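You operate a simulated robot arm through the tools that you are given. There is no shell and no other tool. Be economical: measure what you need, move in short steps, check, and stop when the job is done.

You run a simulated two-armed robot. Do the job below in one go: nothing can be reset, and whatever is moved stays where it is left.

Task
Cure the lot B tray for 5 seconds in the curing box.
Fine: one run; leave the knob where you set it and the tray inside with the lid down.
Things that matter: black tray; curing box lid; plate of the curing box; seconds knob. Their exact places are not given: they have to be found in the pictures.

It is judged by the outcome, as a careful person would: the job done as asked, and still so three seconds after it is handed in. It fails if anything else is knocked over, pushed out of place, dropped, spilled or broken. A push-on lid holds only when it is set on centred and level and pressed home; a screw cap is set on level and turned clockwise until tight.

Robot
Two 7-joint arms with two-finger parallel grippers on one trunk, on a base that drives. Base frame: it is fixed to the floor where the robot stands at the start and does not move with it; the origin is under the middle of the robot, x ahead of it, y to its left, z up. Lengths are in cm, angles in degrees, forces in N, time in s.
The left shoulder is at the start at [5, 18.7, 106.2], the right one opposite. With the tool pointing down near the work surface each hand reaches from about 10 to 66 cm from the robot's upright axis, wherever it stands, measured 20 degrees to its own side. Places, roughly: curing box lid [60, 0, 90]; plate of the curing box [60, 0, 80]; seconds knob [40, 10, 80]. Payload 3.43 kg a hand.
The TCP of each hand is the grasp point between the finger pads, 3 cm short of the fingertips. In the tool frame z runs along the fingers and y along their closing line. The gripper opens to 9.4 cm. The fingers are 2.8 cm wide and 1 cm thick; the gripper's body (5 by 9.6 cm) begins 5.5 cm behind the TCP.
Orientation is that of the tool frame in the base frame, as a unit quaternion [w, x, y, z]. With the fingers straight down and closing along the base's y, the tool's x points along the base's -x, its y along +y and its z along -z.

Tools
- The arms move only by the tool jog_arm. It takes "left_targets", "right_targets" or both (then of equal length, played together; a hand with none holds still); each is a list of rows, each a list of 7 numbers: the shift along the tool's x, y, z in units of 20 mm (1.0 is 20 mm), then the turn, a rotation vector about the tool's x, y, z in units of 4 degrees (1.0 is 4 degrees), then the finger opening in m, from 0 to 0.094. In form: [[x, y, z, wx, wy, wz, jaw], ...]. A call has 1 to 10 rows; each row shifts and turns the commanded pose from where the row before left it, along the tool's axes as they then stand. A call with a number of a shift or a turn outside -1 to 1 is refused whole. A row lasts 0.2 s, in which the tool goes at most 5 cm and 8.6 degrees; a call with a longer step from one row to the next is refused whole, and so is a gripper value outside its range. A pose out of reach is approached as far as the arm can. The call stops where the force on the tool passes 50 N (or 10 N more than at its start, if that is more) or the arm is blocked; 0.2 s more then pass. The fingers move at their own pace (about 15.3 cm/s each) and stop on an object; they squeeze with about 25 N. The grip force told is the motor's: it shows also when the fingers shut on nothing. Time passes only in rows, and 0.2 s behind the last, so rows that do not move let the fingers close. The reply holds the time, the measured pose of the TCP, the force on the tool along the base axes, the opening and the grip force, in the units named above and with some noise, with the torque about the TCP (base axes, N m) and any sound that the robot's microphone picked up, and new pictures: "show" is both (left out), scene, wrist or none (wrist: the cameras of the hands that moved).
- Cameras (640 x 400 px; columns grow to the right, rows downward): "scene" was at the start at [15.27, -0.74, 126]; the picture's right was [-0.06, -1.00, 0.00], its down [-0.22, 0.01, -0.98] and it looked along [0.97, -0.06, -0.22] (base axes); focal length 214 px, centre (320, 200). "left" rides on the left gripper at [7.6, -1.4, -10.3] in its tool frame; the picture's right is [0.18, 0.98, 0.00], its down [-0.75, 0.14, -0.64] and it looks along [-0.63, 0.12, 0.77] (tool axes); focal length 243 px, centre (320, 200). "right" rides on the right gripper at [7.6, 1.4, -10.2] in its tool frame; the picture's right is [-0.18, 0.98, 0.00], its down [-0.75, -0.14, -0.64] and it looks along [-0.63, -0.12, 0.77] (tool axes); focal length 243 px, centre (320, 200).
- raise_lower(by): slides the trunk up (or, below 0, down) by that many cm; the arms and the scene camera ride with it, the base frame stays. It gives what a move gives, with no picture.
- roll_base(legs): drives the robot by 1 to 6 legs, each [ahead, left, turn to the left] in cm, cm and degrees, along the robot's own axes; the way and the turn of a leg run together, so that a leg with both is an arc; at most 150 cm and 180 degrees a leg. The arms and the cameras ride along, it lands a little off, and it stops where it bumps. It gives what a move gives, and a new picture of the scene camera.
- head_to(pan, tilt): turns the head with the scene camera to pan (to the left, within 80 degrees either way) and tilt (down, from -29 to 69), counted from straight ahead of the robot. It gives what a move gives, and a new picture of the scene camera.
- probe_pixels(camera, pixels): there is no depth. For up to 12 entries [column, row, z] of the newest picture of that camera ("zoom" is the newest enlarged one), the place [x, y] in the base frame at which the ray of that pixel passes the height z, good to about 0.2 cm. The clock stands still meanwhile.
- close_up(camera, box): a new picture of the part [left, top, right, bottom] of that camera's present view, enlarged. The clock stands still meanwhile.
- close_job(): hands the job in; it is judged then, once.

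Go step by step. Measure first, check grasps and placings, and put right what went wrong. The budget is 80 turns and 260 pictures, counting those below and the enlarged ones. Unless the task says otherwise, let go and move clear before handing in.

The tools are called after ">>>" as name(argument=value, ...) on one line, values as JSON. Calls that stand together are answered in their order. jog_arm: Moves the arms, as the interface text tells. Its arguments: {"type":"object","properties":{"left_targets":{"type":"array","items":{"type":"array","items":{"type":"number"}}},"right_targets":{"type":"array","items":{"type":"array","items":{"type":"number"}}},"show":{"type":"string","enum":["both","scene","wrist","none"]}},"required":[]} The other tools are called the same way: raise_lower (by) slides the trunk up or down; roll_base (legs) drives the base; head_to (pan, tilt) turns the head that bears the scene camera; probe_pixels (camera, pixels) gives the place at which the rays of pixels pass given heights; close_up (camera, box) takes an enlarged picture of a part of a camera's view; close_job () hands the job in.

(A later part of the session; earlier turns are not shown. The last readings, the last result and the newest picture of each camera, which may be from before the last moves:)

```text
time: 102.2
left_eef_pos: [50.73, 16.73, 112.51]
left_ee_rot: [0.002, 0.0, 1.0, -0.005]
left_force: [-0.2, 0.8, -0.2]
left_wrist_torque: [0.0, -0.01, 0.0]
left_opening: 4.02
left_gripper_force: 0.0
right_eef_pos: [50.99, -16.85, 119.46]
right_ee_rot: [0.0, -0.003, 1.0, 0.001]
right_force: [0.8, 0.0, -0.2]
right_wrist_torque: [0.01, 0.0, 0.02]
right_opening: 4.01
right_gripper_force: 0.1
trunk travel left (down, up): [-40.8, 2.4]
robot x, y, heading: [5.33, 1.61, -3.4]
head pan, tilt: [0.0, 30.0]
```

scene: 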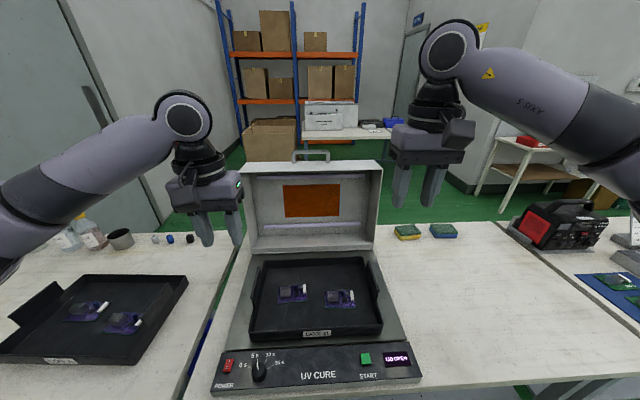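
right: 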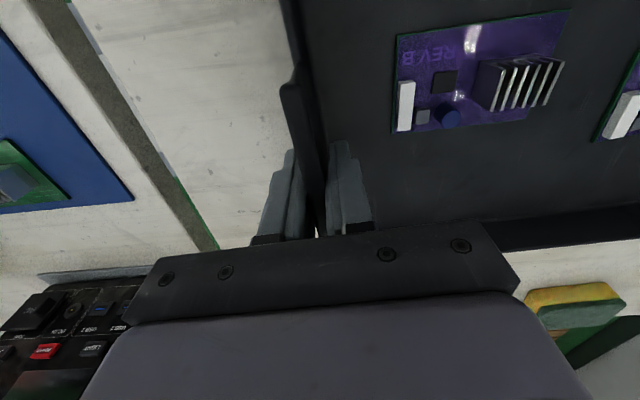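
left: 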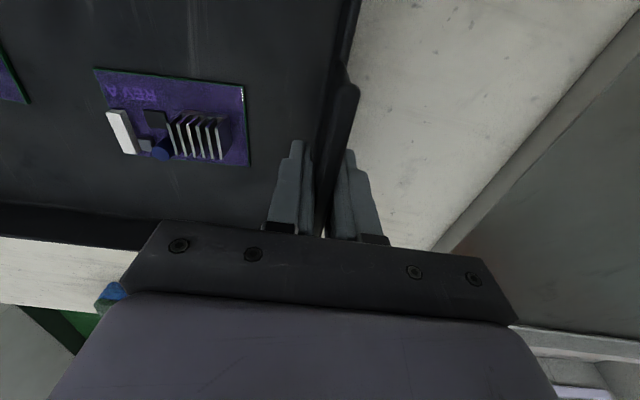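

15-odd turns remain, so be efficient. Move the left hand forward and in, then pitch it to point straight ahead (fingers closing along y) to grip the left handle post.

>>> jog_arm(left_targets=[[-1, -0.6, -0.2, 0, 0, 0, 0.04], [-1, -0.6, -0.2, 0, 0, 0, 0.04], [-1, -0.6, -0.2, 0, 0, 0, 0.04], [-1, -0.6, -0.2, 0, 0, 0, 0.04], [-1, -0.6, -0.2, 0, 0, 0, 0.04], [-1, -0.6, -0.2, 0, 0, 0, 0.04], [-1, -0.6, -0.2, 0, 0, 0, 0.04], [0, -0.6, 0, 0, -1, 0, 0.04], [0, -0.4, 0, 0, -1, 0, 0.04], [0, 0, 0, 0, -1, 0, 0.04]], show="none")

>>> jog_arm(left_targets=[[0, 0, 0, 0, -1, 0, 0.04], [0, 0, 0, 0, -1, 0, 0.04], [0, 0, 0, 0, -1, 0, 0.04], [0, 0, 0, 0, -1, 0, 0.04], [0, 0, 0, 0, -1, 0, 0.04], [0, 0, 0, 0, -1, 0, 0.04], [0, 0, 0, 0, -1, 0, 0.04], [0, 0, 0, 0, -1, 0, 0.04], [0, 0, 0, 0, -1, 0, 0.04], [0, 0, 0, 0, -1, 0, 0.04]], show="none")

>>> jog_arm(left_targets=[[0, 0, 0, 0, -1, 0, 0.04], [0, 0, 0, 0, -1, 0, 0.04], [0, 0, 0, 0, -1, 0, 0.04], [0, 0, 0, 0, -1, 0, 0.04], [0, 0, 0, 0, -1, 0, 0.04], [0, 0, 0, 0, -1, 0, 0.04], [0, 0, 0, 0, -1, 0, 0.04], [0, 0, 0, 0, -1, 0, 0.04], [0, 0, 0, 0, -1, 0, 0.04]], show="both")

>>> probe_pixels(camera="scene", pixels=[[310, 152, 111], [310, 152, 112], [310, 152, 113], [294, 160, 110], [294, 160, 111], [329, 160, 110]])

```text
time: 104.4
left_eef_pos: [64.66, 6.31, 115.46]
left_ee_rot: [0.107, -0.001, 0.994, -0.005]
left_force: [-0.1, 0.9, 0.2]
left_wrist_torque: [-0.01, 0.0, 0.0]
left_opening: 4.0
left_gripper_force: 0.1
right_eef_pos: [51.04, -16.75, 119.56]
right_ee_rot: [0.0, -0.002, 1.0, 0.0]
right_force: [0.7, -0.5, -1.1]
right_wrist_torque: [-0.02, 0.0, -0.01]
right_opening: 4.02
right_gripper_force: 0.0
trunk travel left (down, up): [-40.8, 2.4]
robot x, y, heading: [4.89, 1.83, -3.1]
head pan, tilt: [0.0, 30.0]
```

```text
time: 106.6
left_eef_pos: [64.78, 6.36, 115.48]
left_ee_rot: [0.44, -0.001, 0.898, -0.004]
left_force: [-0.2, -0.5, -0.5]
left_wrist_torque: [-0.01, 0.0, -0.01]
left_opening: 4.02
left_gripper_force: 0.0
right_eef_pos: [50.92, -16.7, 119.56]
right_ee_rot: [0.0, -0.003, 1.0, 0.001]
right_force: [-0.1, 0.3, -1.0]
right_wrist_torque: [0.04, 0.0, 0.04]
right_opening: 3.97
right_gripper_force: 0.1
trunk travel left (down, up): [-40.8, 2.4]
robot x, y, heading: [5.13, 1.64, -3.1]
head pan, tilt: [0.0, 30.0]
```

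```text
time: 108.6
left_eef_pos: [64.76, 6.23, 115.48]
left_ee_rot: [0.697, -0.003, 0.717, -0.003]
left_force: [-1.2, 0.0, 0.0]
left_wrist_torque: [0.01, -0.02, 0.01]
left_opening: 4.01
left_gripper_force: 0.2
right_eef_pos: [50.87, -16.71, 119.43]
right_ee_rot: [0.001, -0.002, 1.0, 0.0]
right_force: [0.2, 0.3, 1.0]
right_wrist_torque: [0.03, -0.02, 0.06]
right_opening: 3.98
right_gripper_force: 0.0
trunk travel left (down, up): [-40.8, 2.4]
robot x, y, heading: [5.21, 2.13, -2.8]
head pan, tilt: [0.0, 30.0]
```

scene: 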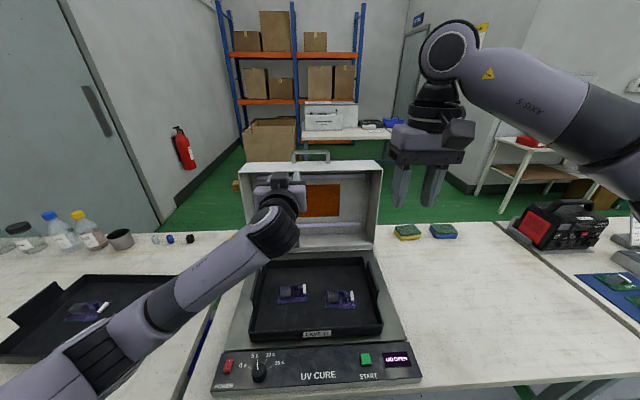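
left: 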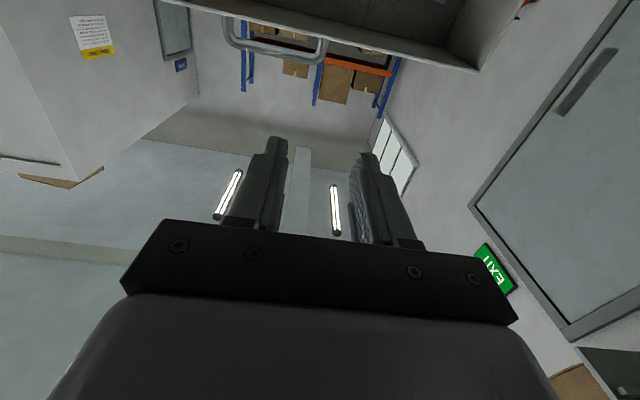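

```text
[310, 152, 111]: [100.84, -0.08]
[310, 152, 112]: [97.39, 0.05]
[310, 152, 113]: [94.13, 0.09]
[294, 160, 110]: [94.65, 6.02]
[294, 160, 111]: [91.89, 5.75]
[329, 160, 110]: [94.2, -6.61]
```

Horizontal posture reached cleanly. Advance toward the handle above the lid's top face and take new views.

>>> jog_arm(left_targets=[[0, 0, 1, 0, 0, 0, 0.04], [0, 0, 1, 0, 0, 0, 0.04], [0, 0, 1, 0, 0, 0, 0.04], [0, 0, 1, 0, 0, 0, 0.04], [0, 0, 1, 0, 0, 0, 0.04], [0, 0, 1, 0, 0, 0, 0.04]], show="both")

>>> close_up(camera="left", box=[200, 0, 440, 150])

>>> close_up(camera="scene", box=[250, 130, 370, 205])

```text
time: 110.0
left_eef_pos: [76.9, 6.3, 115.03]
left_ee_rot: [0.696, -0.002, 0.718, -0.004]
left_force: [-0.7, 0.0, 0.0]
left_wrist_torque: [-0.03, 0.01, 0.0]
left_opening: 3.98
left_gripper_force: 0.1
right_eef_pos: [51.01, -16.64, 119.49]
right_ee_rot: [0.0, -0.002, 1.0, 0.0]
right_force: [-0.2, -0.6, -0.2]
right_wrist_torque: [0.01, -0.01, 0.01]
right_opening: 3.98
right_gripper_force: 0.1
trunk travel left (down, up): [-40.8, 2.4]
robot x, y, heading: [4.98, 1.46, -3.3]
head pan, tilt: [0.0, 30.0]
```

scene: 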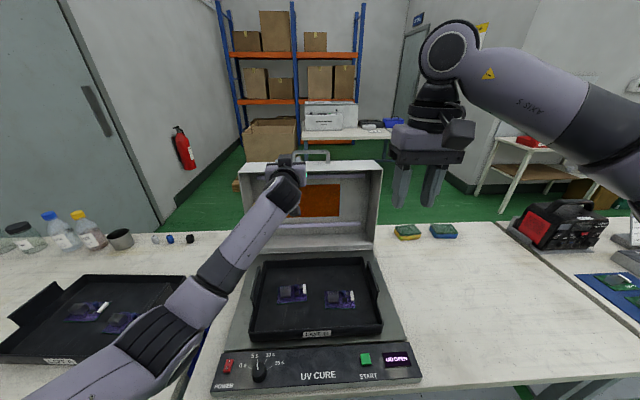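
left: 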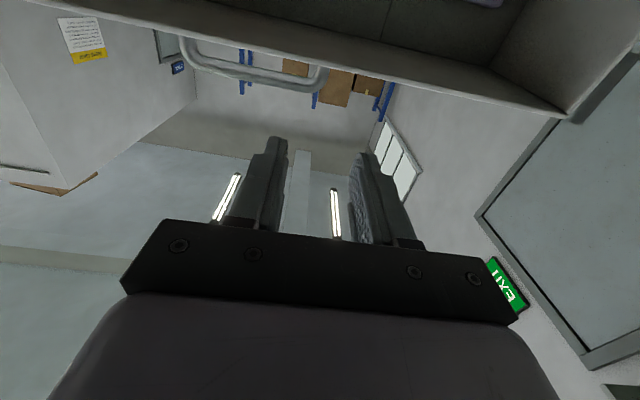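

```text
2.67 times, centred on (320, 75) of left
```

zoom: 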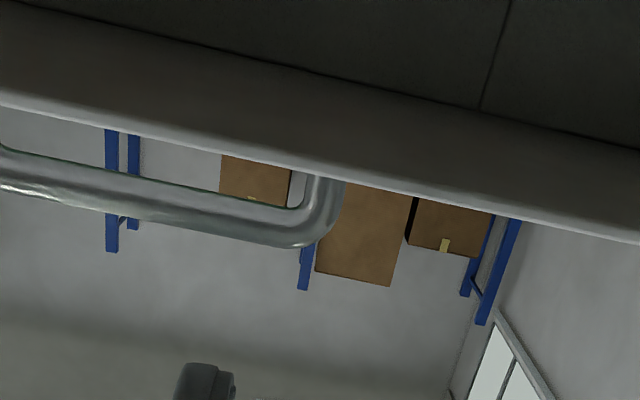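

```text
5.33 times, centred on (310, 168) of scene
```

zoom: 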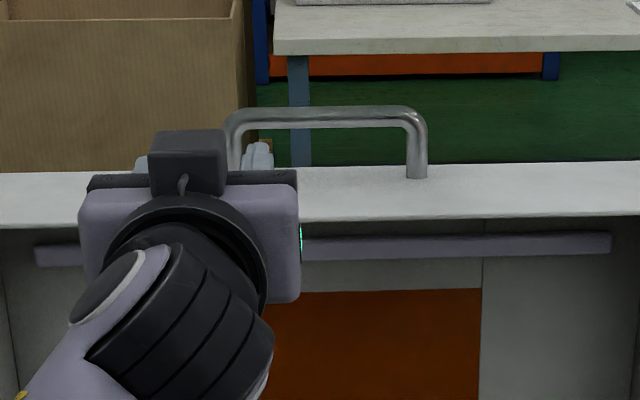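

The handle's left post is aligned in y with the fingers (left view col ~319); bar estimated near (89.5, z≈113), just beyond arm reach. Roll the base 6 cm forward, lower slightly and advance around the post.

>>> roll_base(legs=[[6, 0.3, 0]])

>>> jog_arm(left_targets=[[0.5, 0, 0.3, 0, 0, 0, 0.04], [0.5, 0, 0.3, 0, 0, 0, 0.04], [0, 0, 0.5, 0, 0, 0, 0.04]], show="both")

>>> close_up(camera="left", box=[200, 0, 440, 150])

>>> close_up(camera="scene", box=[250, 130, 370, 205])

```text
time: 111.0
left_eef_pos: [82.81, 6.35, 115.12]
left_ee_rot: [0.696, -0.003, 0.718, -0.003]
left_force: [1.5, 0.5, -0.9]
left_wrist_torque: [0.02, 0.0, 0.03]
left_opening: 4.01
left_gripper_force: 0.1
right_eef_pos: [56.93, -16.66, 119.43]
right_ee_rot: [0.0, -0.003, 1.0, 0.001]
right_force: [-0.1, 0.6, -0.6]
right_wrist_torque: [0.01, 0.0, -0.02]
right_opening: 4.01
right_gripper_force: 0.0
trunk travel left (down, up): [-40.8, 2.4]
robot x, y, heading: [10.69, 1.65, -3.1]
head pan, tilt: [0.0, 30.0]
```

scene: 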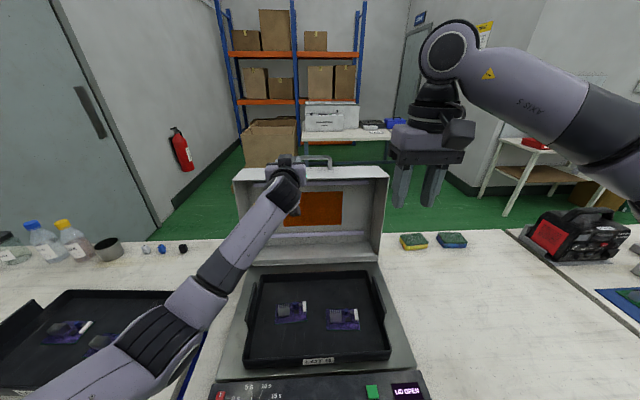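

```text
time: 111.8
left_eef_pos: [84.96, 6.35, 113.14]
left_ee_rot: [0.696, -0.003, 0.718, -0.003]
left_force: [0.0, -0.6, -0.4]
left_wrist_torque: [0.02, 0.0, 0.0]
left_opening: 4.0
left_gripper_force: 0.1
right_eef_pos: [56.9, -16.7, 119.52]
right_ee_rot: [0.001, -0.003, 1.0, 0.0]
right_force: [0.4, -0.5, -0.9]
right_wrist_torque: [0.01, -0.02, 0.01]
right_opening: 4.0
right_gripper_force: 0.1
trunk travel left (down, up): [-40.8, 2.4]
robot x, y, heading: [10.76, 1.78, -3.0]
head pan, tilt: [0.0, 30.0]
```

scene: 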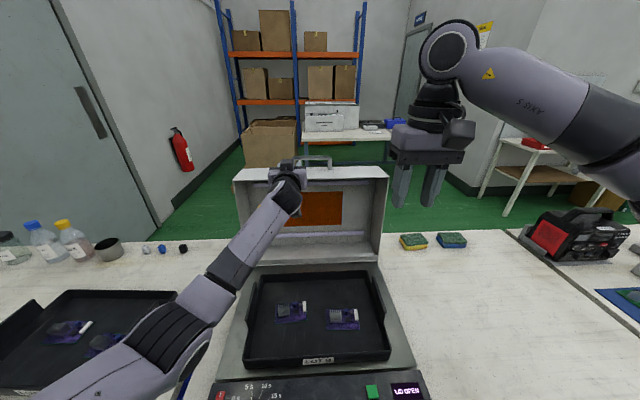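
left: 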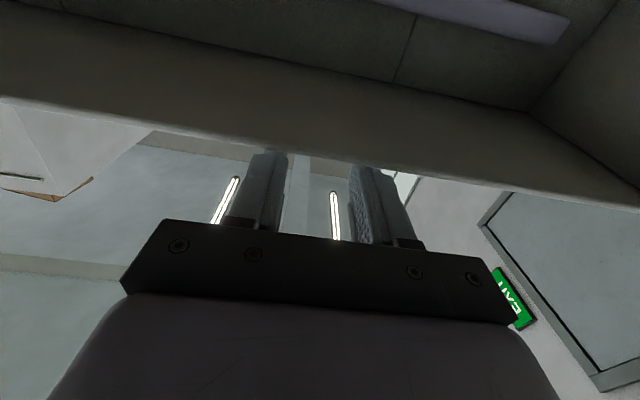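

```text
2.67 times, centred on (320, 75) of left
```

zoom: 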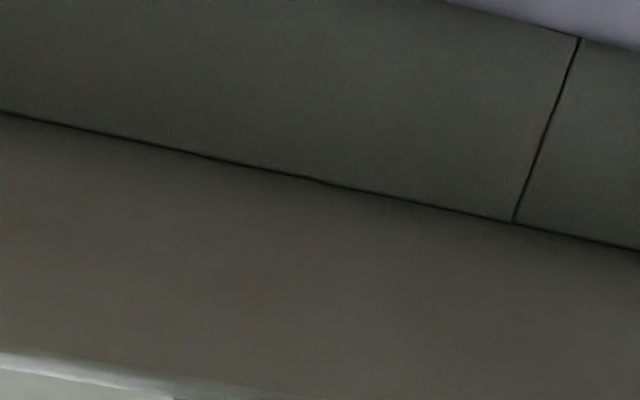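

```text
5.33 times, centred on (310, 168) of scene
```

zoom: 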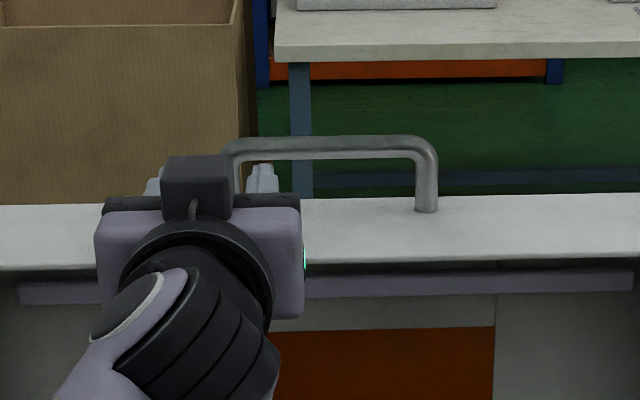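

The post lies between the two fingers (scene zoom cols 152–262, post at 232). Advance 2.6 cm and close.

>>> jog_arm(left_targets=[[0, 0, 0.5, 0, 0, 0, 0.04], [0, 0, 0.5, 0, 0, 0, 0.04], [0, 0, 0.3, 0, 0, 0, 0.04], [0, 0, 0, 0, 0, 0, 0.0], [0, 0, 0, 0, 0, 0, 0.0], [0, 0, 0, 0, 0, 0, 0.0]], show="scene")

>>> close_up(camera="scene", box=[250, 130, 370, 205])

```text
time: 113.2
left_eef_pos: [87.52, 6.5, 113.02]
left_ee_rot: [0.696, -0.002, 0.718, -0.004]
left_force: [-0.1, 0.2, 0.3]
left_wrist_torque: [-0.01, 0.02, 0.0]
left_opening: 0.0
left_gripper_force: 25.0
right_eef_pos: [56.91, -16.67, 119.6]
right_ee_rot: [0.001, -0.003, 1.0, 0.001]
right_force: [-0.3, 1.1, 0.2]
right_wrist_torque: [-0.02, -0.02, 0.03]
right_opening: 3.99
right_gripper_force: 0.1
trunk travel left (down, up): [-40.8, 2.4]
robot x, y, heading: [10.86, 1.64, -3.0]
head pan, tilt: [0.0, 30.0]
```

scene: 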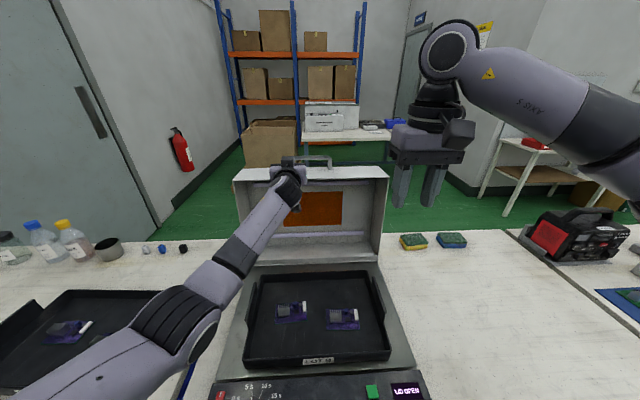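

```text
5.33 times, centred on (310, 168) of scene
```

zoom: 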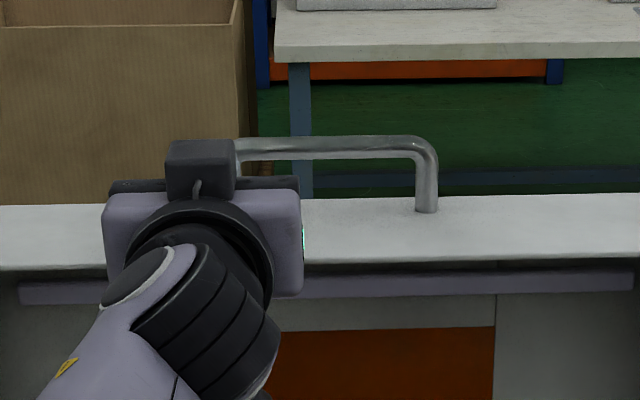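

Fingers closed on air, so the post is a bit farther. Reopen, roll 3 cm forward, and close again.

>>> jog_arm(left_targets=[[0, 0, 0, 0, 0, 0, 0.045], [0, 0, 0, 0, 0, 0, 0.045], [0, 0, 0.4, 0, 0, 0, 0.045]], show="none")

>>> roll_base(legs=[[2.7, 0, 0]])

>>> jog_arm(left_targets=[[0, 0, 0, 0, 0, 0, 0.0], [0, 0, 0, 0, 0, 0, 0.0], [0, 0, 0, 0, 0, 0, 0.0]], show="none")

>>> close_up(camera="scene", box=[250, 130, 370, 205])

```text
time: 114.0
left_eef_pos: [88.08, 6.37, 112.93]
left_ee_rot: [0.696, -0.003, 0.718, -0.003]
left_force: [-12.5, 1.1, -2.2]
left_wrist_torque: [0.06, -0.03, -0.26]
left_opening: 4.42
left_gripper_force: 0.0
right_eef_pos: [56.76, -16.55, 119.51]
right_ee_rot: [0.001, -0.002, 1.0, 0.0]
right_force: [-0.3, 0.2, 0.7]
right_wrist_torque: [0.0, -0.02, -0.01]
right_opening: 4.01
right_gripper_force: 0.1
trunk travel left (down, up): [-40.8, 2.4]
robot x, y, heading: [10.84, 1.32, -2.8]
head pan, tilt: [0.0, 30.0]
```

```text
time: 114.8
left_eef_pos: [88.11, 6.22, 112.75]
left_ee_rot: [0.696, -0.001, 0.718, -0.005]
left_force: [-32.4, 7.7, 1.9]
left_wrist_torque: [-0.07, -0.3, -0.5]
left_opening: 4.07
left_gripper_force: 0.1
right_eef_pos: [57.07, -16.51, 119.82]
right_ee_rot: [0.004, -0.003, 1.0, 0.0]
right_force: [-0.5, 0.3, 0.7]
right_wrist_torque: [0.0, -0.03, 0.0]
right_opening: 4.02
right_gripper_force: 0.2
trunk travel left (down, up): [-40.8, 2.4]
robot x, y, heading: [11.37, 1.84, -3.2]
head pan, tilt: [0.0, 30.0]
stopped in leg 1: the force on the tool passed its limit (the readings are from after the stop); the commanded pose is now the measured one
```

scene: 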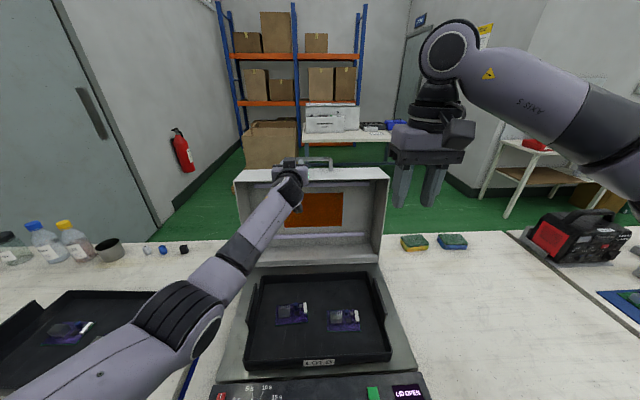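

```text
time: 115.5
left_eef_pos: [87.91, 6.16, 112.9]
left_ee_rot: [0.696, -0.002, 0.718, -0.003]
left_force: [-48.2, 1.7, 2.7]
left_wrist_torque: [0.04, 0.68, 0.05]
left_opening: 0.01
left_gripper_force: 25.1
right_eef_pos: [56.72, -16.66, 119.84]
right_ee_rot: [0.005, -0.003, 1.0, 0.0]
right_force: [0.1, 0.1, -0.8]
right_wrist_torque: [-0.01, -0.04, 0.0]
right_opening: 4.0
right_gripper_force: 0.0
trunk travel left (down, up): [-40.8, 2.4]
robot x, y, heading: [11.32, 1.87, -3.3]
head pan, tilt: [0.0, 30.0]
```

```text
5.33 times, centred on (310, 168) of scene
```

zoom: 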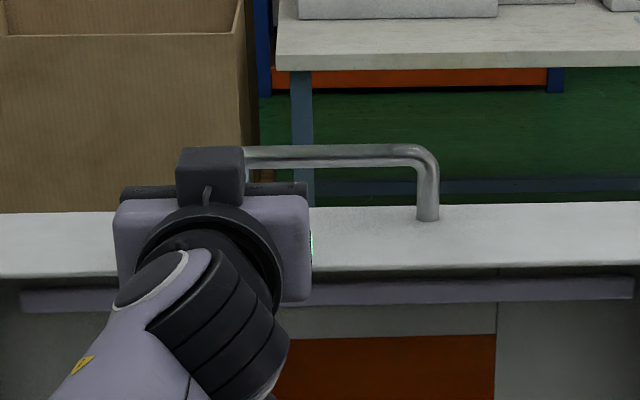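

The right finger met the bar's front (bar ≈ x 91.7, z ≈ 113.4) — a post pinch can't work with the bar there. Back off, roll the hand 90° so the fingers close vertically around the bar, and bring the base a little closer.

>>> jog_arm(left_targets=[[0, 0, -1, 0, 0, 0, 0.0], [0, 0, -1, 0, 0, 0, 0.03], [0, 0, -0.5, 0, 0, 1, 0.05], [0, 0, 0, 0, 0, 1, 0.05], [0, 0, 0, 0, 0, 1, 0.05], [0, 0, 0, 0, 0, 1, 0.05], [0, 0, 0, 0, 0, 1, 0.05], [0, 0, 0, 0, 0, 1, 0.05], [0, 0, 0, 0, 0, 1, 0.05], [0, 0, 0, 0, 0, 1, 0.05]], show="none")

>>> jog_arm(left_targets=[[0, 0, 0, 0, 0, 1, 0.05], [0, 0, 0, 0, 0, 1, 0.05], [0, 0, 0, 0, 0, 1, 0.05], [0, 0, 0, 0, 0, 1, 0.05], [0, 0, 0, 0, 0, 1, 0.05], [0, 0, 0, 0, 0, 1, 0.05], [0, 0, 0, 0, 0, 1, 0.05], [0, 0, 0, 0, 0, 1, 0.05], [0, 0, 0, 0, 0, 1, 0.05], [0, 0, 0, 0, 0, 1, 0.05]], show="none")

>>> jog_arm(left_targets=[[0, 0, 0, 0, 0, 1, 0.05], [0, 0, 0, 0, 0, 1, 0.05], [0, 0, 0, 0, 0, 1, 0.05], [0, 0, 0, 0, 0, 1, 0.05], [-0.8, 0, 0, 0, 0, 0.5, 0.05], [-0.8, 0, 0, 0, 0, 0, 0.05]], show="none")

>>> roll_base(legs=[[3, 0, 0]])

>>> close_up(camera="left", box=[0, 0, 640, 400])

>>> close_up(camera="scene", box=[250, 130, 370, 205])

```text
time: 117.8
left_eef_pos: [83.29, 5.4, 113.83]
left_ee_rot: [0.677, 0.197, 0.685, 0.186]
left_force: [5.6, -17.0, 28.3]
left_wrist_torque: [-1.23, -0.1, 0.17]
left_opening: 4.93
left_gripper_force: 0.1
right_eef_pos: [57.17, -16.84, 119.64]
right_ee_rot: [0.001, -0.002, 1.0, 0.002]
right_force: [-0.4, 0.0, 0.6]
right_wrist_torque: [-0.02, -0.03, 0.03]
right_opening: 3.99
right_gripper_force: 0.0
trunk travel left (down, up): [-40.8, 2.4]
robot x, y, heading: [11.34, 1.72, -3.0]
head pan, tilt: [0.0, 30.0]
```

```text
time: 120.0
left_eef_pos: [83.06, 5.32, 114.0]
left_ee_rot: [0.575, 0.421, 0.574, 0.404]
left_force: [-0.5, -18.5, 32.0]
left_wrist_torque: [-0.56, 0.04, 0.04]
left_opening: 3.67
left_gripper_force: 0.0
right_eef_pos: [57.12, -16.9, 119.72]
right_ee_rot: [0.002, -0.004, 1.0, 0.002]
right_force: [-0.5, -0.2, 0.3]
right_wrist_torque: [-0.01, -0.01, 0.01]
right_opening: 4.0
right_gripper_force: 0.1
trunk travel left (down, up): [-40.8, 2.4]
robot x, y, heading: [11.5, 1.82, -3.0]
head pan, tilt: [0.0, 30.0]
```

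```text
time: 121.3
left_eef_pos: [83.5, 3.47, 113.65]
left_ee_rot: [0.493, 0.503, 0.508, 0.495]
left_force: [3.3, 16.9, 27.8]
left_wrist_torque: [0.98, 0.03, -0.09]
left_opening: 3.36
left_gripper_force: 0.0
right_eef_pos: [57.16, -16.42, 119.59]
right_ee_rot: [0.002, -0.003, 1.0, 0.001]
right_force: [-0.1, -0.5, 0.6]
right_wrist_torque: [-0.02, -0.04, -0.02]
right_opening: 4.01
right_gripper_force: 0.1
trunk travel left (down, up): [-40.8, 2.4]
robot x, y, heading: [11.44, 1.38, -3.0]
head pan, tilt: [0.0, 30.0]
```

```text
time: 122.2
left_eef_pos: [86.46, 1.92, 113.66]
left_ee_rot: [0.5, 0.506, 0.505, 0.489]
left_force: [7.1, -13.6, 27.8]
left_wrist_torque: [-0.04, 0.75, 0.38]
left_opening: 3.48
left_gripper_force: 0.1
right_eef_pos: [60.33, -17.03, 119.58]
right_ee_rot: [0.001, -0.003, 1.0, 0.001]
right_force: [0.0, 0.2, 0.9]
right_wrist_torque: [0.03, 0.0, -0.02]
right_opening: 3.99
right_gripper_force: 0.1
trunk travel left (down, up): [-40.8, 2.4]
robot x, y, heading: [14.56, 1.82, -2.9]
head pan, tilt: [0.0, 30.0]
```

scene: 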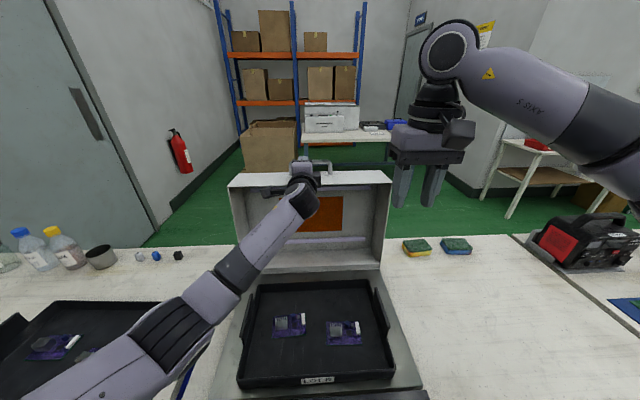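

```text
1.00 times, centred on (320, 200) of left
```

zoom: 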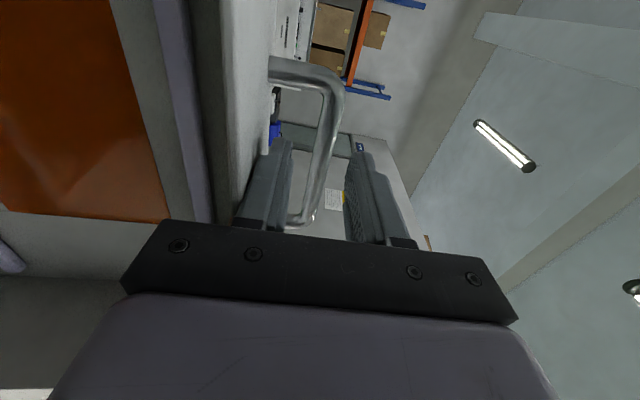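

```text
5.33 times, centred on (310, 168) of scene
```

zoom: 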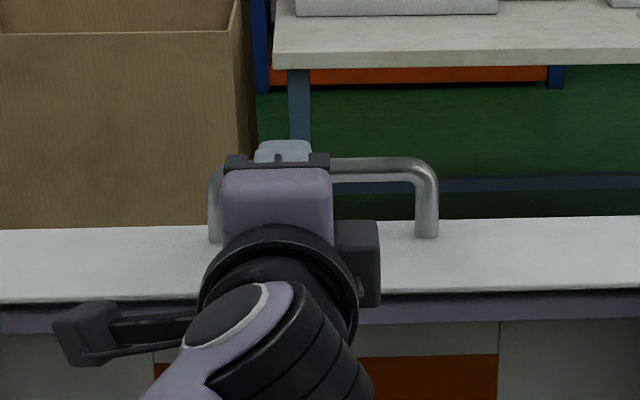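

Now the bar is between the fingers (left view, bar at col ~325 between 270 and 370), with the lower finger resting on the lid's face. Lift slightly, advance, pinch, then start pulling along the arc.

>>> jog_arm(left_targets=[[0, 0.35, 0.3, 0, 0, 0, 0.05], [0, 0, 0.9, 0, 0, 0, 0.05], [0, 0, 0.8, 0, 0, 0, 0.05], [0, 0, 0, 0, 0, 0, 0.0], [0, 0, 0, 0, 0, 0, 0.0], [0, 0, 0, 0, 0, 0, 0.0]], show="none")

>>> jog_arm(left_targets=[[0, 0.19, -0.75, 0, 0, 0, 0.0], [0, 0.19, -0.75, 0, 0, 0, 0.0], [0, 0.19, -0.75, 0, 0, 0, 0.0], [0, 0.19, -0.75, 0, 0, 0, 0.0]], show="both")

```text
time: 122.8
left_eef_pos: [88.66, 2.3, 114.33]
left_ee_rot: [0.497, 0.506, 0.508, 0.489]
left_force: [-15.0, 3.2, 3.4]
left_wrist_torque: [0.25, 0.8, 0.19]
left_opening: 4.89
left_gripper_force: 0.0
right_eef_pos: [60.32, -16.9, 119.66]
right_ee_rot: [0.002, -0.002, 1.0, 0.001]
right_force: [0.9, 0.6, 0.0]
right_wrist_torque: [0.01, 0.01, -0.01]
right_opening: 4.0
right_gripper_force: 0.0
trunk travel left (down, up): [-40.8, 2.4]
robot x, y, heading: [14.6, 1.5, -3.1]
head pan, tilt: [0.0, 30.0]
stopped in row 3 (left hand): the force on the tool passed its limit (the readings are from after the stop); the commanded pose is now the measured one
```

```text
time: 123.8
left_eef_pos: [82.97, 2.28, 115.74]
left_ee_rot: [0.496, 0.507, 0.509, 0.488]
left_force: [-0.9, -0.3, 0.0]
left_wrist_torque: [-0.01, 0.0, -0.03]
left_opening: 0.0
left_gripper_force: 24.7
right_eef_pos: [60.53, -16.91, 119.43]
right_ee_rot: [0.0, -0.003, 1.0, 0.001]
right_force: [-0.1, -0.4, 0.6]
right_wrist_torque: [0.05, -0.04, -0.01]
right_opening: 4.0
right_gripper_force: 0.0
trunk travel left (down, up): [-40.8, 2.4]
robot x, y, heading: [14.51, 1.76, -3.3]
head pan, tilt: [0.0, 30.0]
```

scene: 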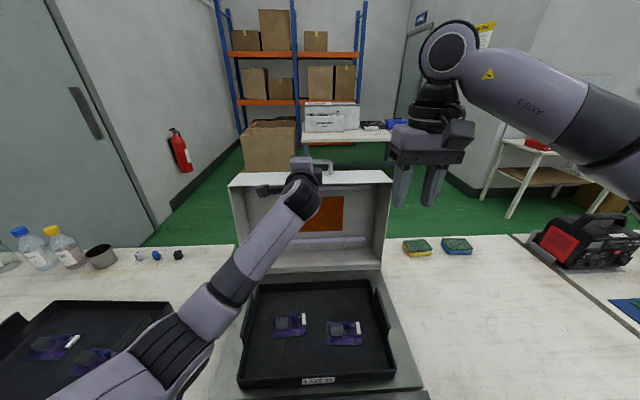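
left: 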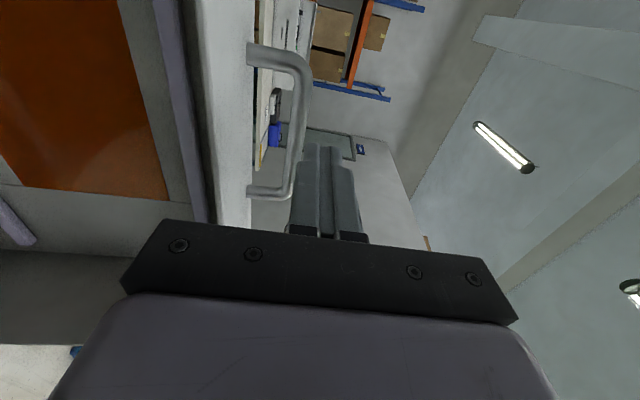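

The lower fingertip met the bar (so bar z≈112.2, x≈92.3), and the lid face slopes ~10° down away from me. Pitch the hand 10° down so it slides parallel to the face, then approach, pinch and pull.

>>> jog_arm(left_targets=[[0, 0, 0, 1, 0, 0, 0.034], [0, 0, 0, 1, 0, 0, 0.034], [0, 0, 0, 0.5, 0, 0, 0.034], [0, -0.85, 0.65, 0, 0, 0, 0.034], [0, 0, 1, 0, 0, 0, 0.034], [0, 0, 1, 0, 0, 0, 0.034], [0, 0, 0.8, 0, 0, 0, 0.034], [0, 0, 0.7, 0, 0, 0, 0.034]], show="wrist")

>>> jog_arm(left_targets=[[0, 0, 0, 0, 0, 0, 0.0], [0, 0, 0, 0, 0, 0, 0.0], [0, 0, 0, 0, 0, 0, 0.0]], show="wrist")

>>> jog_arm(left_targets=[[0, 0.06, -0.77, 0, 0, 0, 0.0], [0, 0.06, -0.77, 0, 0, 0, 0.0], [0, 0.06, -0.77, 0, 0, 0, 0.0], [0, 0.06, -0.77, 0, 0, 0, 0.0]], show="both")

```text
time: 125.6
left_eef_pos: [89.24, 2.07, 113.22]
left_ee_rot: [0.452, 0.545, 0.549, 0.444]
left_force: [-49.4, 10.2, 10.0]
left_wrist_torque: [0.54, 1.93, 0.56]
left_opening: 3.4
left_gripper_force: 0.1
right_eef_pos: [59.78, -16.59, 119.86]
right_ee_rot: [0.004, -0.003, 1.0, 0.0]
right_force: [-0.1, 0.9, -0.1]
right_wrist_torque: [-0.02, -0.02, 0.0]
right_opening: 4.0
right_gripper_force: 0.0
trunk travel left (down, up): [-40.8, 2.4]
robot x, y, heading: [14.06, 1.48, -2.9]
head pan, tilt: [0.0, 30.0]
stopped in row 8 (left hand): the force on the tool passed its limit (the readings are from after the stop); the commanded pose is now the measured one
```

left: 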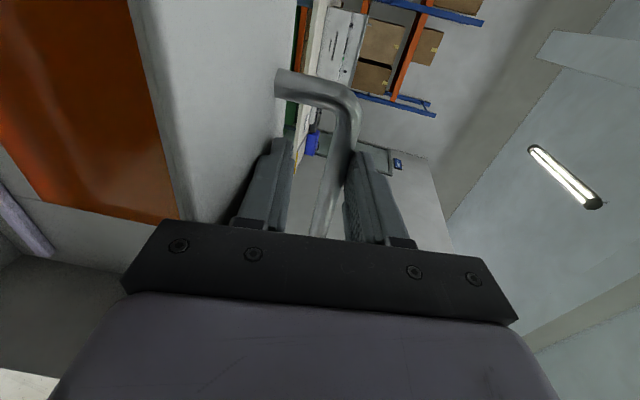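

```text
time: 126.4
left_eef_pos: [89.38, 2.1, 114.17]
left_ee_rot: [0.457, 0.544, 0.543, 0.448]
left_force: [-39.6, 12.9, 32.1]
left_wrist_torque: [1.28, 1.01, 0.38]
left_opening: 1.39
left_gripper_force: 44.5
right_eef_pos: [59.59, -16.57, 119.98]
right_ee_rot: [0.005, -0.004, 1.0, 0.0]
right_force: [-0.6, 0.2, -0.7]
right_wrist_torque: [0.0, 0.02, -0.01]
right_opening: 3.99
right_gripper_force: 0.0
trunk travel left (down, up): [-40.8, 2.4]
robot x, y, heading: [14.3, 1.44, -3.1]
head pan, tilt: [0.0, 30.0]
```

left: 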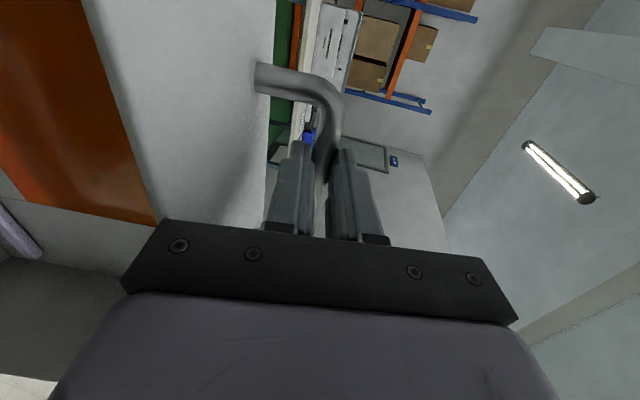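

```text
time: 127.4
left_eef_pos: [83.99, 2.0, 115.37]
left_ee_rot: [0.456, 0.544, 0.544, 0.448]
left_force: [9.2, 3.3, 34.4]
left_wrist_torque: [1.41, -0.93, 0.66]
left_opening: 1.38
left_gripper_force: 44.6
right_eef_pos: [60.13, -16.89, 119.62]
right_ee_rot: [0.002, -0.003, 1.0, 0.002]
right_force: [-0.3, -1.2, 0.4]
right_wrist_torque: [0.0, 0.02, 0.01]
right_opening: 3.99
right_gripper_force: 0.1
trunk travel left (down, up): [-40.8, 2.4]
robot x, y, heading: [14.68, 1.35, -3.1]
head pan, tilt: [0.0, 30.0]
```

scene: 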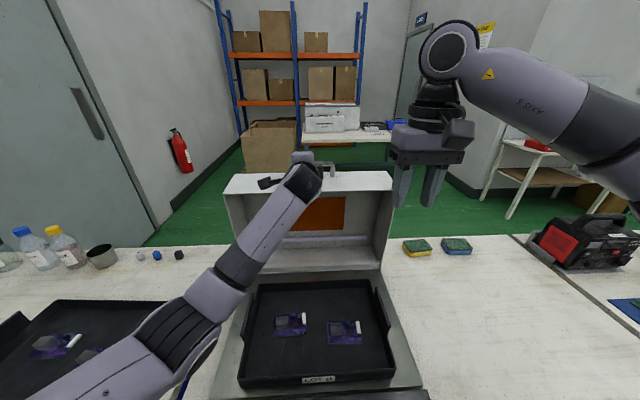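
left: 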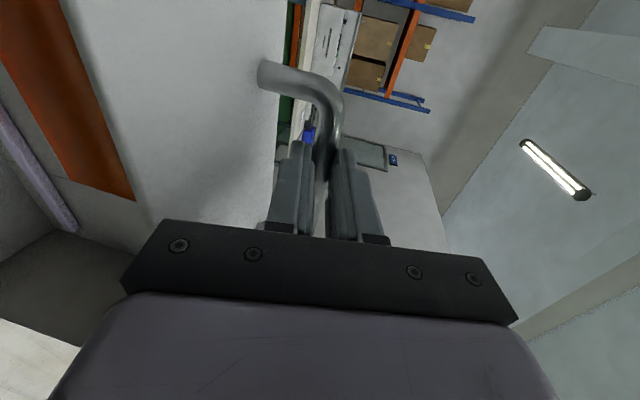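

The bar is gripped (1.39 cm, firm) and the lid has begun to follow. Relieve the vertical load a little, then use the base to pull back 12 cm over the top of the arc.

>>> jog_arm(left_targets=[[0, 0.2, -0.2, 0, 0, 0, 0.0], [0, 0.1, -0.2, 0, 0, 0, 0.0]], show="none")

>>> roll_base(legs=[[-11, 0, 0]])

>>> jog_arm(left_targets=[[0, -0.3, -0.72, 0, 0, 0, 0.0], [0, -0.32, -0.7, 0, 0, 0, 0.0], [0, -0.34, -0.7, 0, 0, 0, 0.0], [0, -0.36, -0.7, 0, 0, 0, 0.0]], show="both")

```text
time: 128.0
left_eef_pos: [83.45, 2.03, 115.51]
left_ee_rot: [0.453, 0.547, 0.546, 0.444]
left_force: [7.2, -1.0, 24.1]
left_wrist_torque: [1.34, -0.72, 0.22]
left_opening: 1.4
left_gripper_force: 44.6
right_eef_pos: [60.23, -16.87, 119.54]
right_ee_rot: [0.002, -0.002, 1.0, 0.001]
right_force: [0.0, -0.3, -0.3]
right_wrist_torque: [-0.02, 0.01, -0.01]
right_opening: 4.0
right_gripper_force: 0.0
trunk travel left (down, up): [-40.8, 2.4]
robot x, y, heading: [14.72, 1.56, -3.1]
head pan, tilt: [0.0, 30.0]
```

```text
time: 129.2
left_eef_pos: [72.15, 2.01, 115.5]
left_ee_rot: [0.457, 0.548, 0.544, 0.442]
left_force: [-0.4, -17.1, 21.4]
left_wrist_torque: [1.23, -0.59, -0.66]
left_opening: 1.4
left_gripper_force: 45.0
right_eef_pos: [49.24, -16.48, 119.52]
right_ee_rot: [0.002, -0.003, 1.0, 0.002]
right_force: [-0.7, -0.7, 0.1]
right_wrist_torque: [0.02, -0.01, 0.02]
right_opening: 4.01
right_gripper_force: 0.1
trunk travel left (down, up): [-40.8, 2.4]
robot x, y, heading: [3.69, 1.99, -3.1]
head pan, tilt: [0.0, 30.0]
```

scene: 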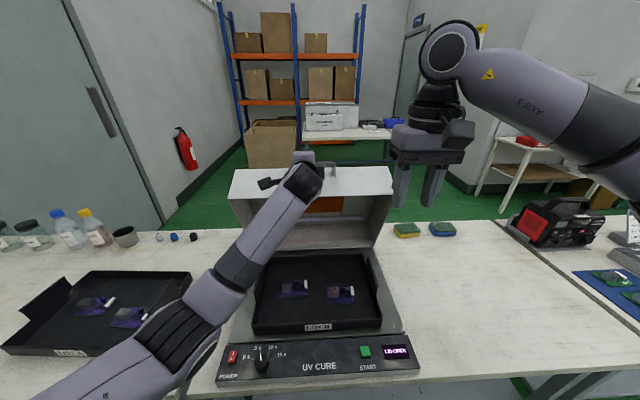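

```text
time: 130.2
left_eef_pos: [66.26, 2.18, 114.3]
left_ee_rot: [0.459, 0.548, 0.542, 0.441]
left_force: [-1.2, -13.2, 13.0]
left_wrist_torque: [1.19, -0.38, -0.42]
left_opening: 1.4
left_gripper_force: 44.5
right_eef_pos: [49.32, -16.49, 119.52]
right_ee_rot: [0.001, -0.003, 1.0, 0.001]
right_force: [-0.4, 0.3, 0.7]
right_wrist_torque: [0.0, -0.01, -0.03]
right_opening: 3.98
right_gripper_force: 0.0
trunk travel left (down, up): [-40.8, 2.4]
robot x, y, heading: [3.37, 1.86, -2.8]
head pan, tilt: [0.0, 30.0]
```

scene: 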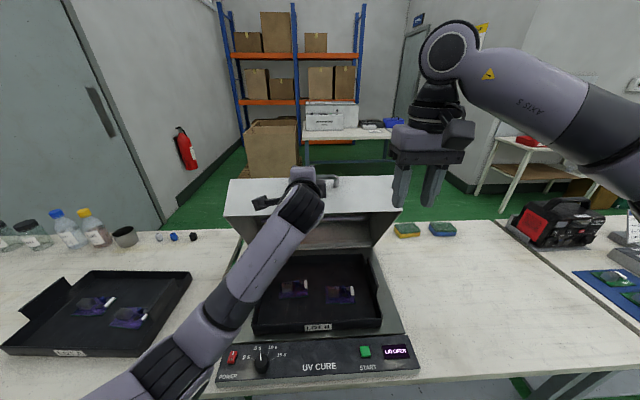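
left: 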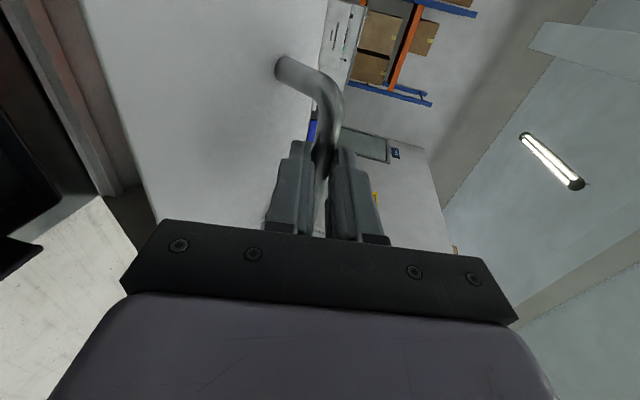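

The lid is following nicely (now ~60°). Continue down the arc, with a small base roll back to keep the arm in its working range.

>>> jog_arm(left_targets=[[0, -0.35, 0, 0, 0, 0, 0.0]], show="none")

>>> roll_base(legs=[[-4.5, 0, 0]])

>>> jog_arm(left_targets=[[0, -0.69, -0.455, 0, 0, 0, 0.0], [0, -0.69, -0.455, 0, 0, 0, 0.0], [0, -0.54, -0.553, 0, 0, 0, 0.0], [0, -0.54, -0.553, 0, 0, 0, 0.0], [0, -0.54, -0.553, 0, 0, 0, 0.0], [0, -0.54, -0.553, 0, 0, 0, 0.0], [0, -0.635, -0.448, 0, 0, 0, 0.0], [0, -0.635, -0.448, 0, 0, 0, 0.0], [0, -0.635, -0.448, 0, 0, 0, 0.0], [0, -0.635, -0.448, 0, 0, 0, 0.0]], show="both")

```text
time: 130.6
left_eef_pos: [65.87, 2.14, 114.11]
left_ee_rot: [0.464, 0.544, 0.539, 0.445]
left_force: [-6.7, -12.8, 24.9]
left_wrist_torque: [1.3, -0.63, 0.07]
left_opening: 1.38
left_gripper_force: 44.8
right_eef_pos: [49.1, -16.39, 119.62]
right_ee_rot: [0.003, -0.003, 1.0, 0.002]
right_force: [1.3, 0.5, -0.4]
right_wrist_torque: [-0.01, 0.0, 0.01]
right_opening: 3.99
right_gripper_force: 0.1
trunk travel left (down, up): [-40.8, 2.4]
robot x, y, heading: [3.76, 2.05, -2.9]
head pan, tilt: [0.0, 30.0]
```

```text
time: 131.5
left_eef_pos: [62.07, 2.19, 112.67]
left_ee_rot: [0.454, 0.553, 0.545, 0.438]
left_force: [7.1, -22.5, -12.2]
left_wrist_torque: [1.05, 0.29, -1.27]
left_opening: 1.36
left_gripper_force: 45.2
right_eef_pos: [45.22, -16.34, 119.24]
right_ee_rot: [-0.002, -0.002, 1.0, 0.002]
right_force: [-0.4, -0.1, 0.0]
right_wrist_torque: [-0.01, -0.03, 0.01]
right_opening: 3.98
right_gripper_force: 0.1
trunk travel left (down, up): [-40.8, 2.4]
robot x, y, heading: [-0.94, 2.16, -3.0]
head pan, tilt: [0.0, 30.0]
```

scene: 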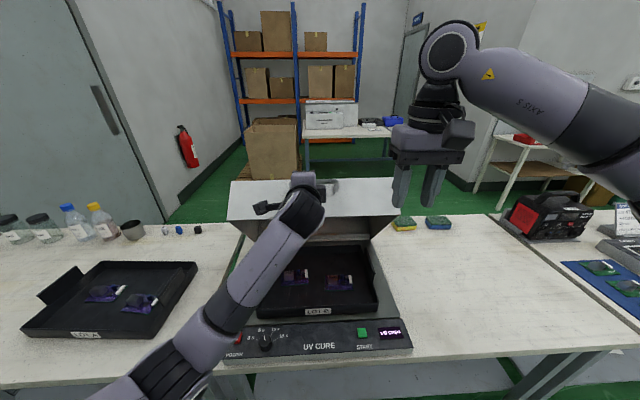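

```text
time: 133.7
left_eef_pos: [49.57, 2.31, 103.07]
left_ee_rot: [0.456, 0.553, 0.543, 0.437]
left_force: [-14.6, -14.9, 12.4]
left_wrist_torque: [0.78, -0.15, -0.83]
left_opening: 1.4
left_gripper_force: 45.4
right_eef_pos: [44.84, -16.33, 119.58]
right_ee_rot: [0.002, -0.002, 1.0, 0.001]
right_force: [0.3, 0.0, 0.4]
right_wrist_torque: [-0.01, 0.03, -0.02]
right_opening: 3.99
right_gripper_force: 0.0
trunk travel left (down, up): [-40.8, 2.4]
robot x, y, heading: [-0.65, 2.28, -3.3]
head pan, tilt: [0.0, 30.0]
```

scene: 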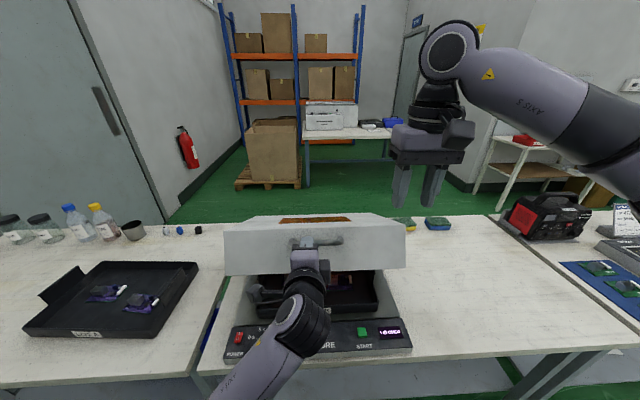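
left: 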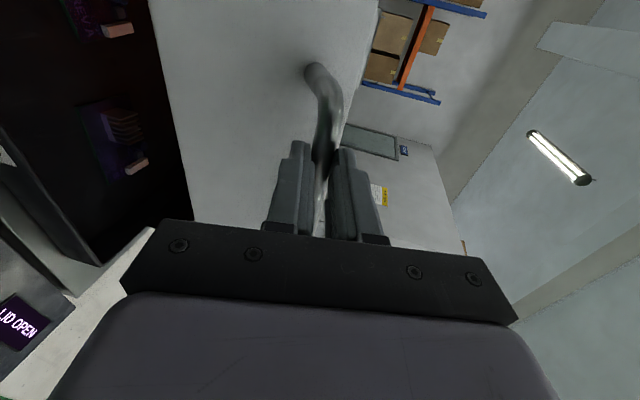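

Lid at ~28°. Carry on along the arc to nearly closed.

>>> jog_arm(left_targets=[[0, -0.7, -0.4, 0, 0, 0, 0.0], [0, -0.7, -0.35, 0, 0, 0, 0.0], [0, -0.7, -0.323, 0, 0, 0, 0.0], [0, -0.7, -0.323, 0, 0, 0, 0.0], [0, -0.747, -0.213, 0, 0, 0, 0.0], [0, -0.747, -0.213, 0, 0, 0, 0.0], [0, -0.747, -0.213, 0, 0, 0, 0.0], [0, -0.747, -0.213, 0, 0, 0, 0.0]], show="none")

>>> jog_arm(left_targets=[[0, -0.62, -0.06, 0, 0, 0, 0.0], [0, -0.62, -0.06, 0, 0, 0, 0.0], [0, -0.5, -0.05, 0, 0, 0, 0.0], [0, -0.4, -0.05, 0, 0, 0, 0.0], [0, -0.3, 0, 0, 0, 0, 0.0], [0, -0.2, 0, 0, 0, 0, 0.0]], show="both")

>>> close_up(camera="scene", box=[200, 200, 420, 370])

```text
time: 135.7
left_eef_pos: [46.45, 2.77, 98.32]
left_ee_rot: [0.493, 0.519, 0.508, 0.48]
left_force: [-6.0, -4.6, 2.3]
left_wrist_torque: [0.61, -0.16, -0.28]
left_opening: 1.36
left_gripper_force: 44.9
right_eef_pos: [45.09, -16.27, 119.48]
right_ee_rot: [0.001, -0.004, 1.0, 0.001]
right_force: [0.8, 0.6, -0.1]
right_wrist_torque: [0.01, 0.01, 0.0]
right_opening: 3.99
right_gripper_force: 0.1
trunk travel left (down, up): [-40.8, 2.4]
robot x, y, heading: [-0.89, 2.26, -3.0]
head pan, tilt: [0.0, 30.0]
stopped in row 8 (left hand): the arm was blocked; the commanded pose is now the measured one
```

```text
time: 137.1
left_eef_pos: [46.85, 3.23, 95.97]
left_ee_rot: [0.511, 0.5, 0.49, 0.499]
left_force: [-24.2, -1.7, 14.6]
left_wrist_torque: [0.32, -0.39, 0.66]
left_opening: 1.39
left_gripper_force: 44.9
right_eef_pos: [44.8, -16.14, 119.58]
right_ee_rot: [0.002, -0.003, 1.0, 0.0]
right_force: [-0.1, 0.9, -0.1]
right_wrist_torque: [-0.01, 0.04, 0.02]
right_opening: 3.99
right_gripper_force: 0.0
trunk travel left (down, up): [-40.8, 2.4]
robot x, y, heading: [-0.91, 2.05, -3.3]
head pan, tilt: [0.0, 30.0]
stopped in row 6 (left hand): the force on the tool passed its limit (the readings are from after the stop); the commanded pose is now the measured one
```

scene: 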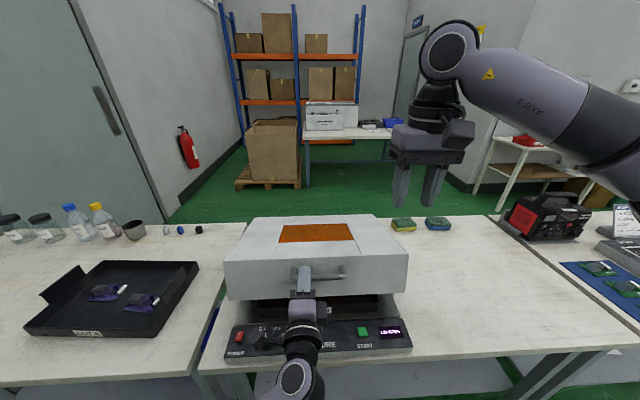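
left: 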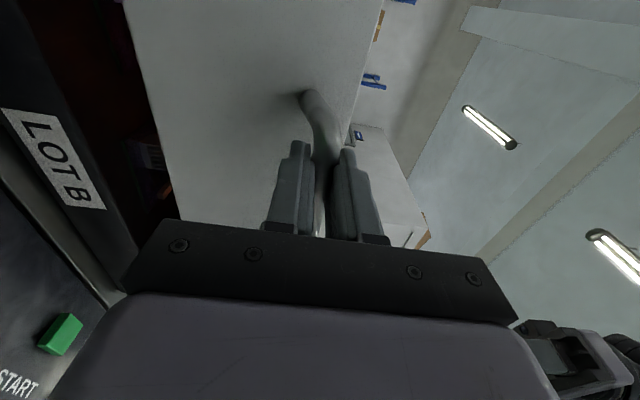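

```text
2.35 times, centred on (310, 285) of scene
5 turns are left
```

zoom: 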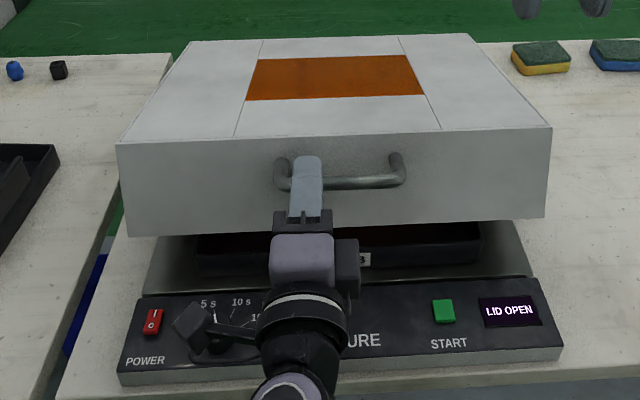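

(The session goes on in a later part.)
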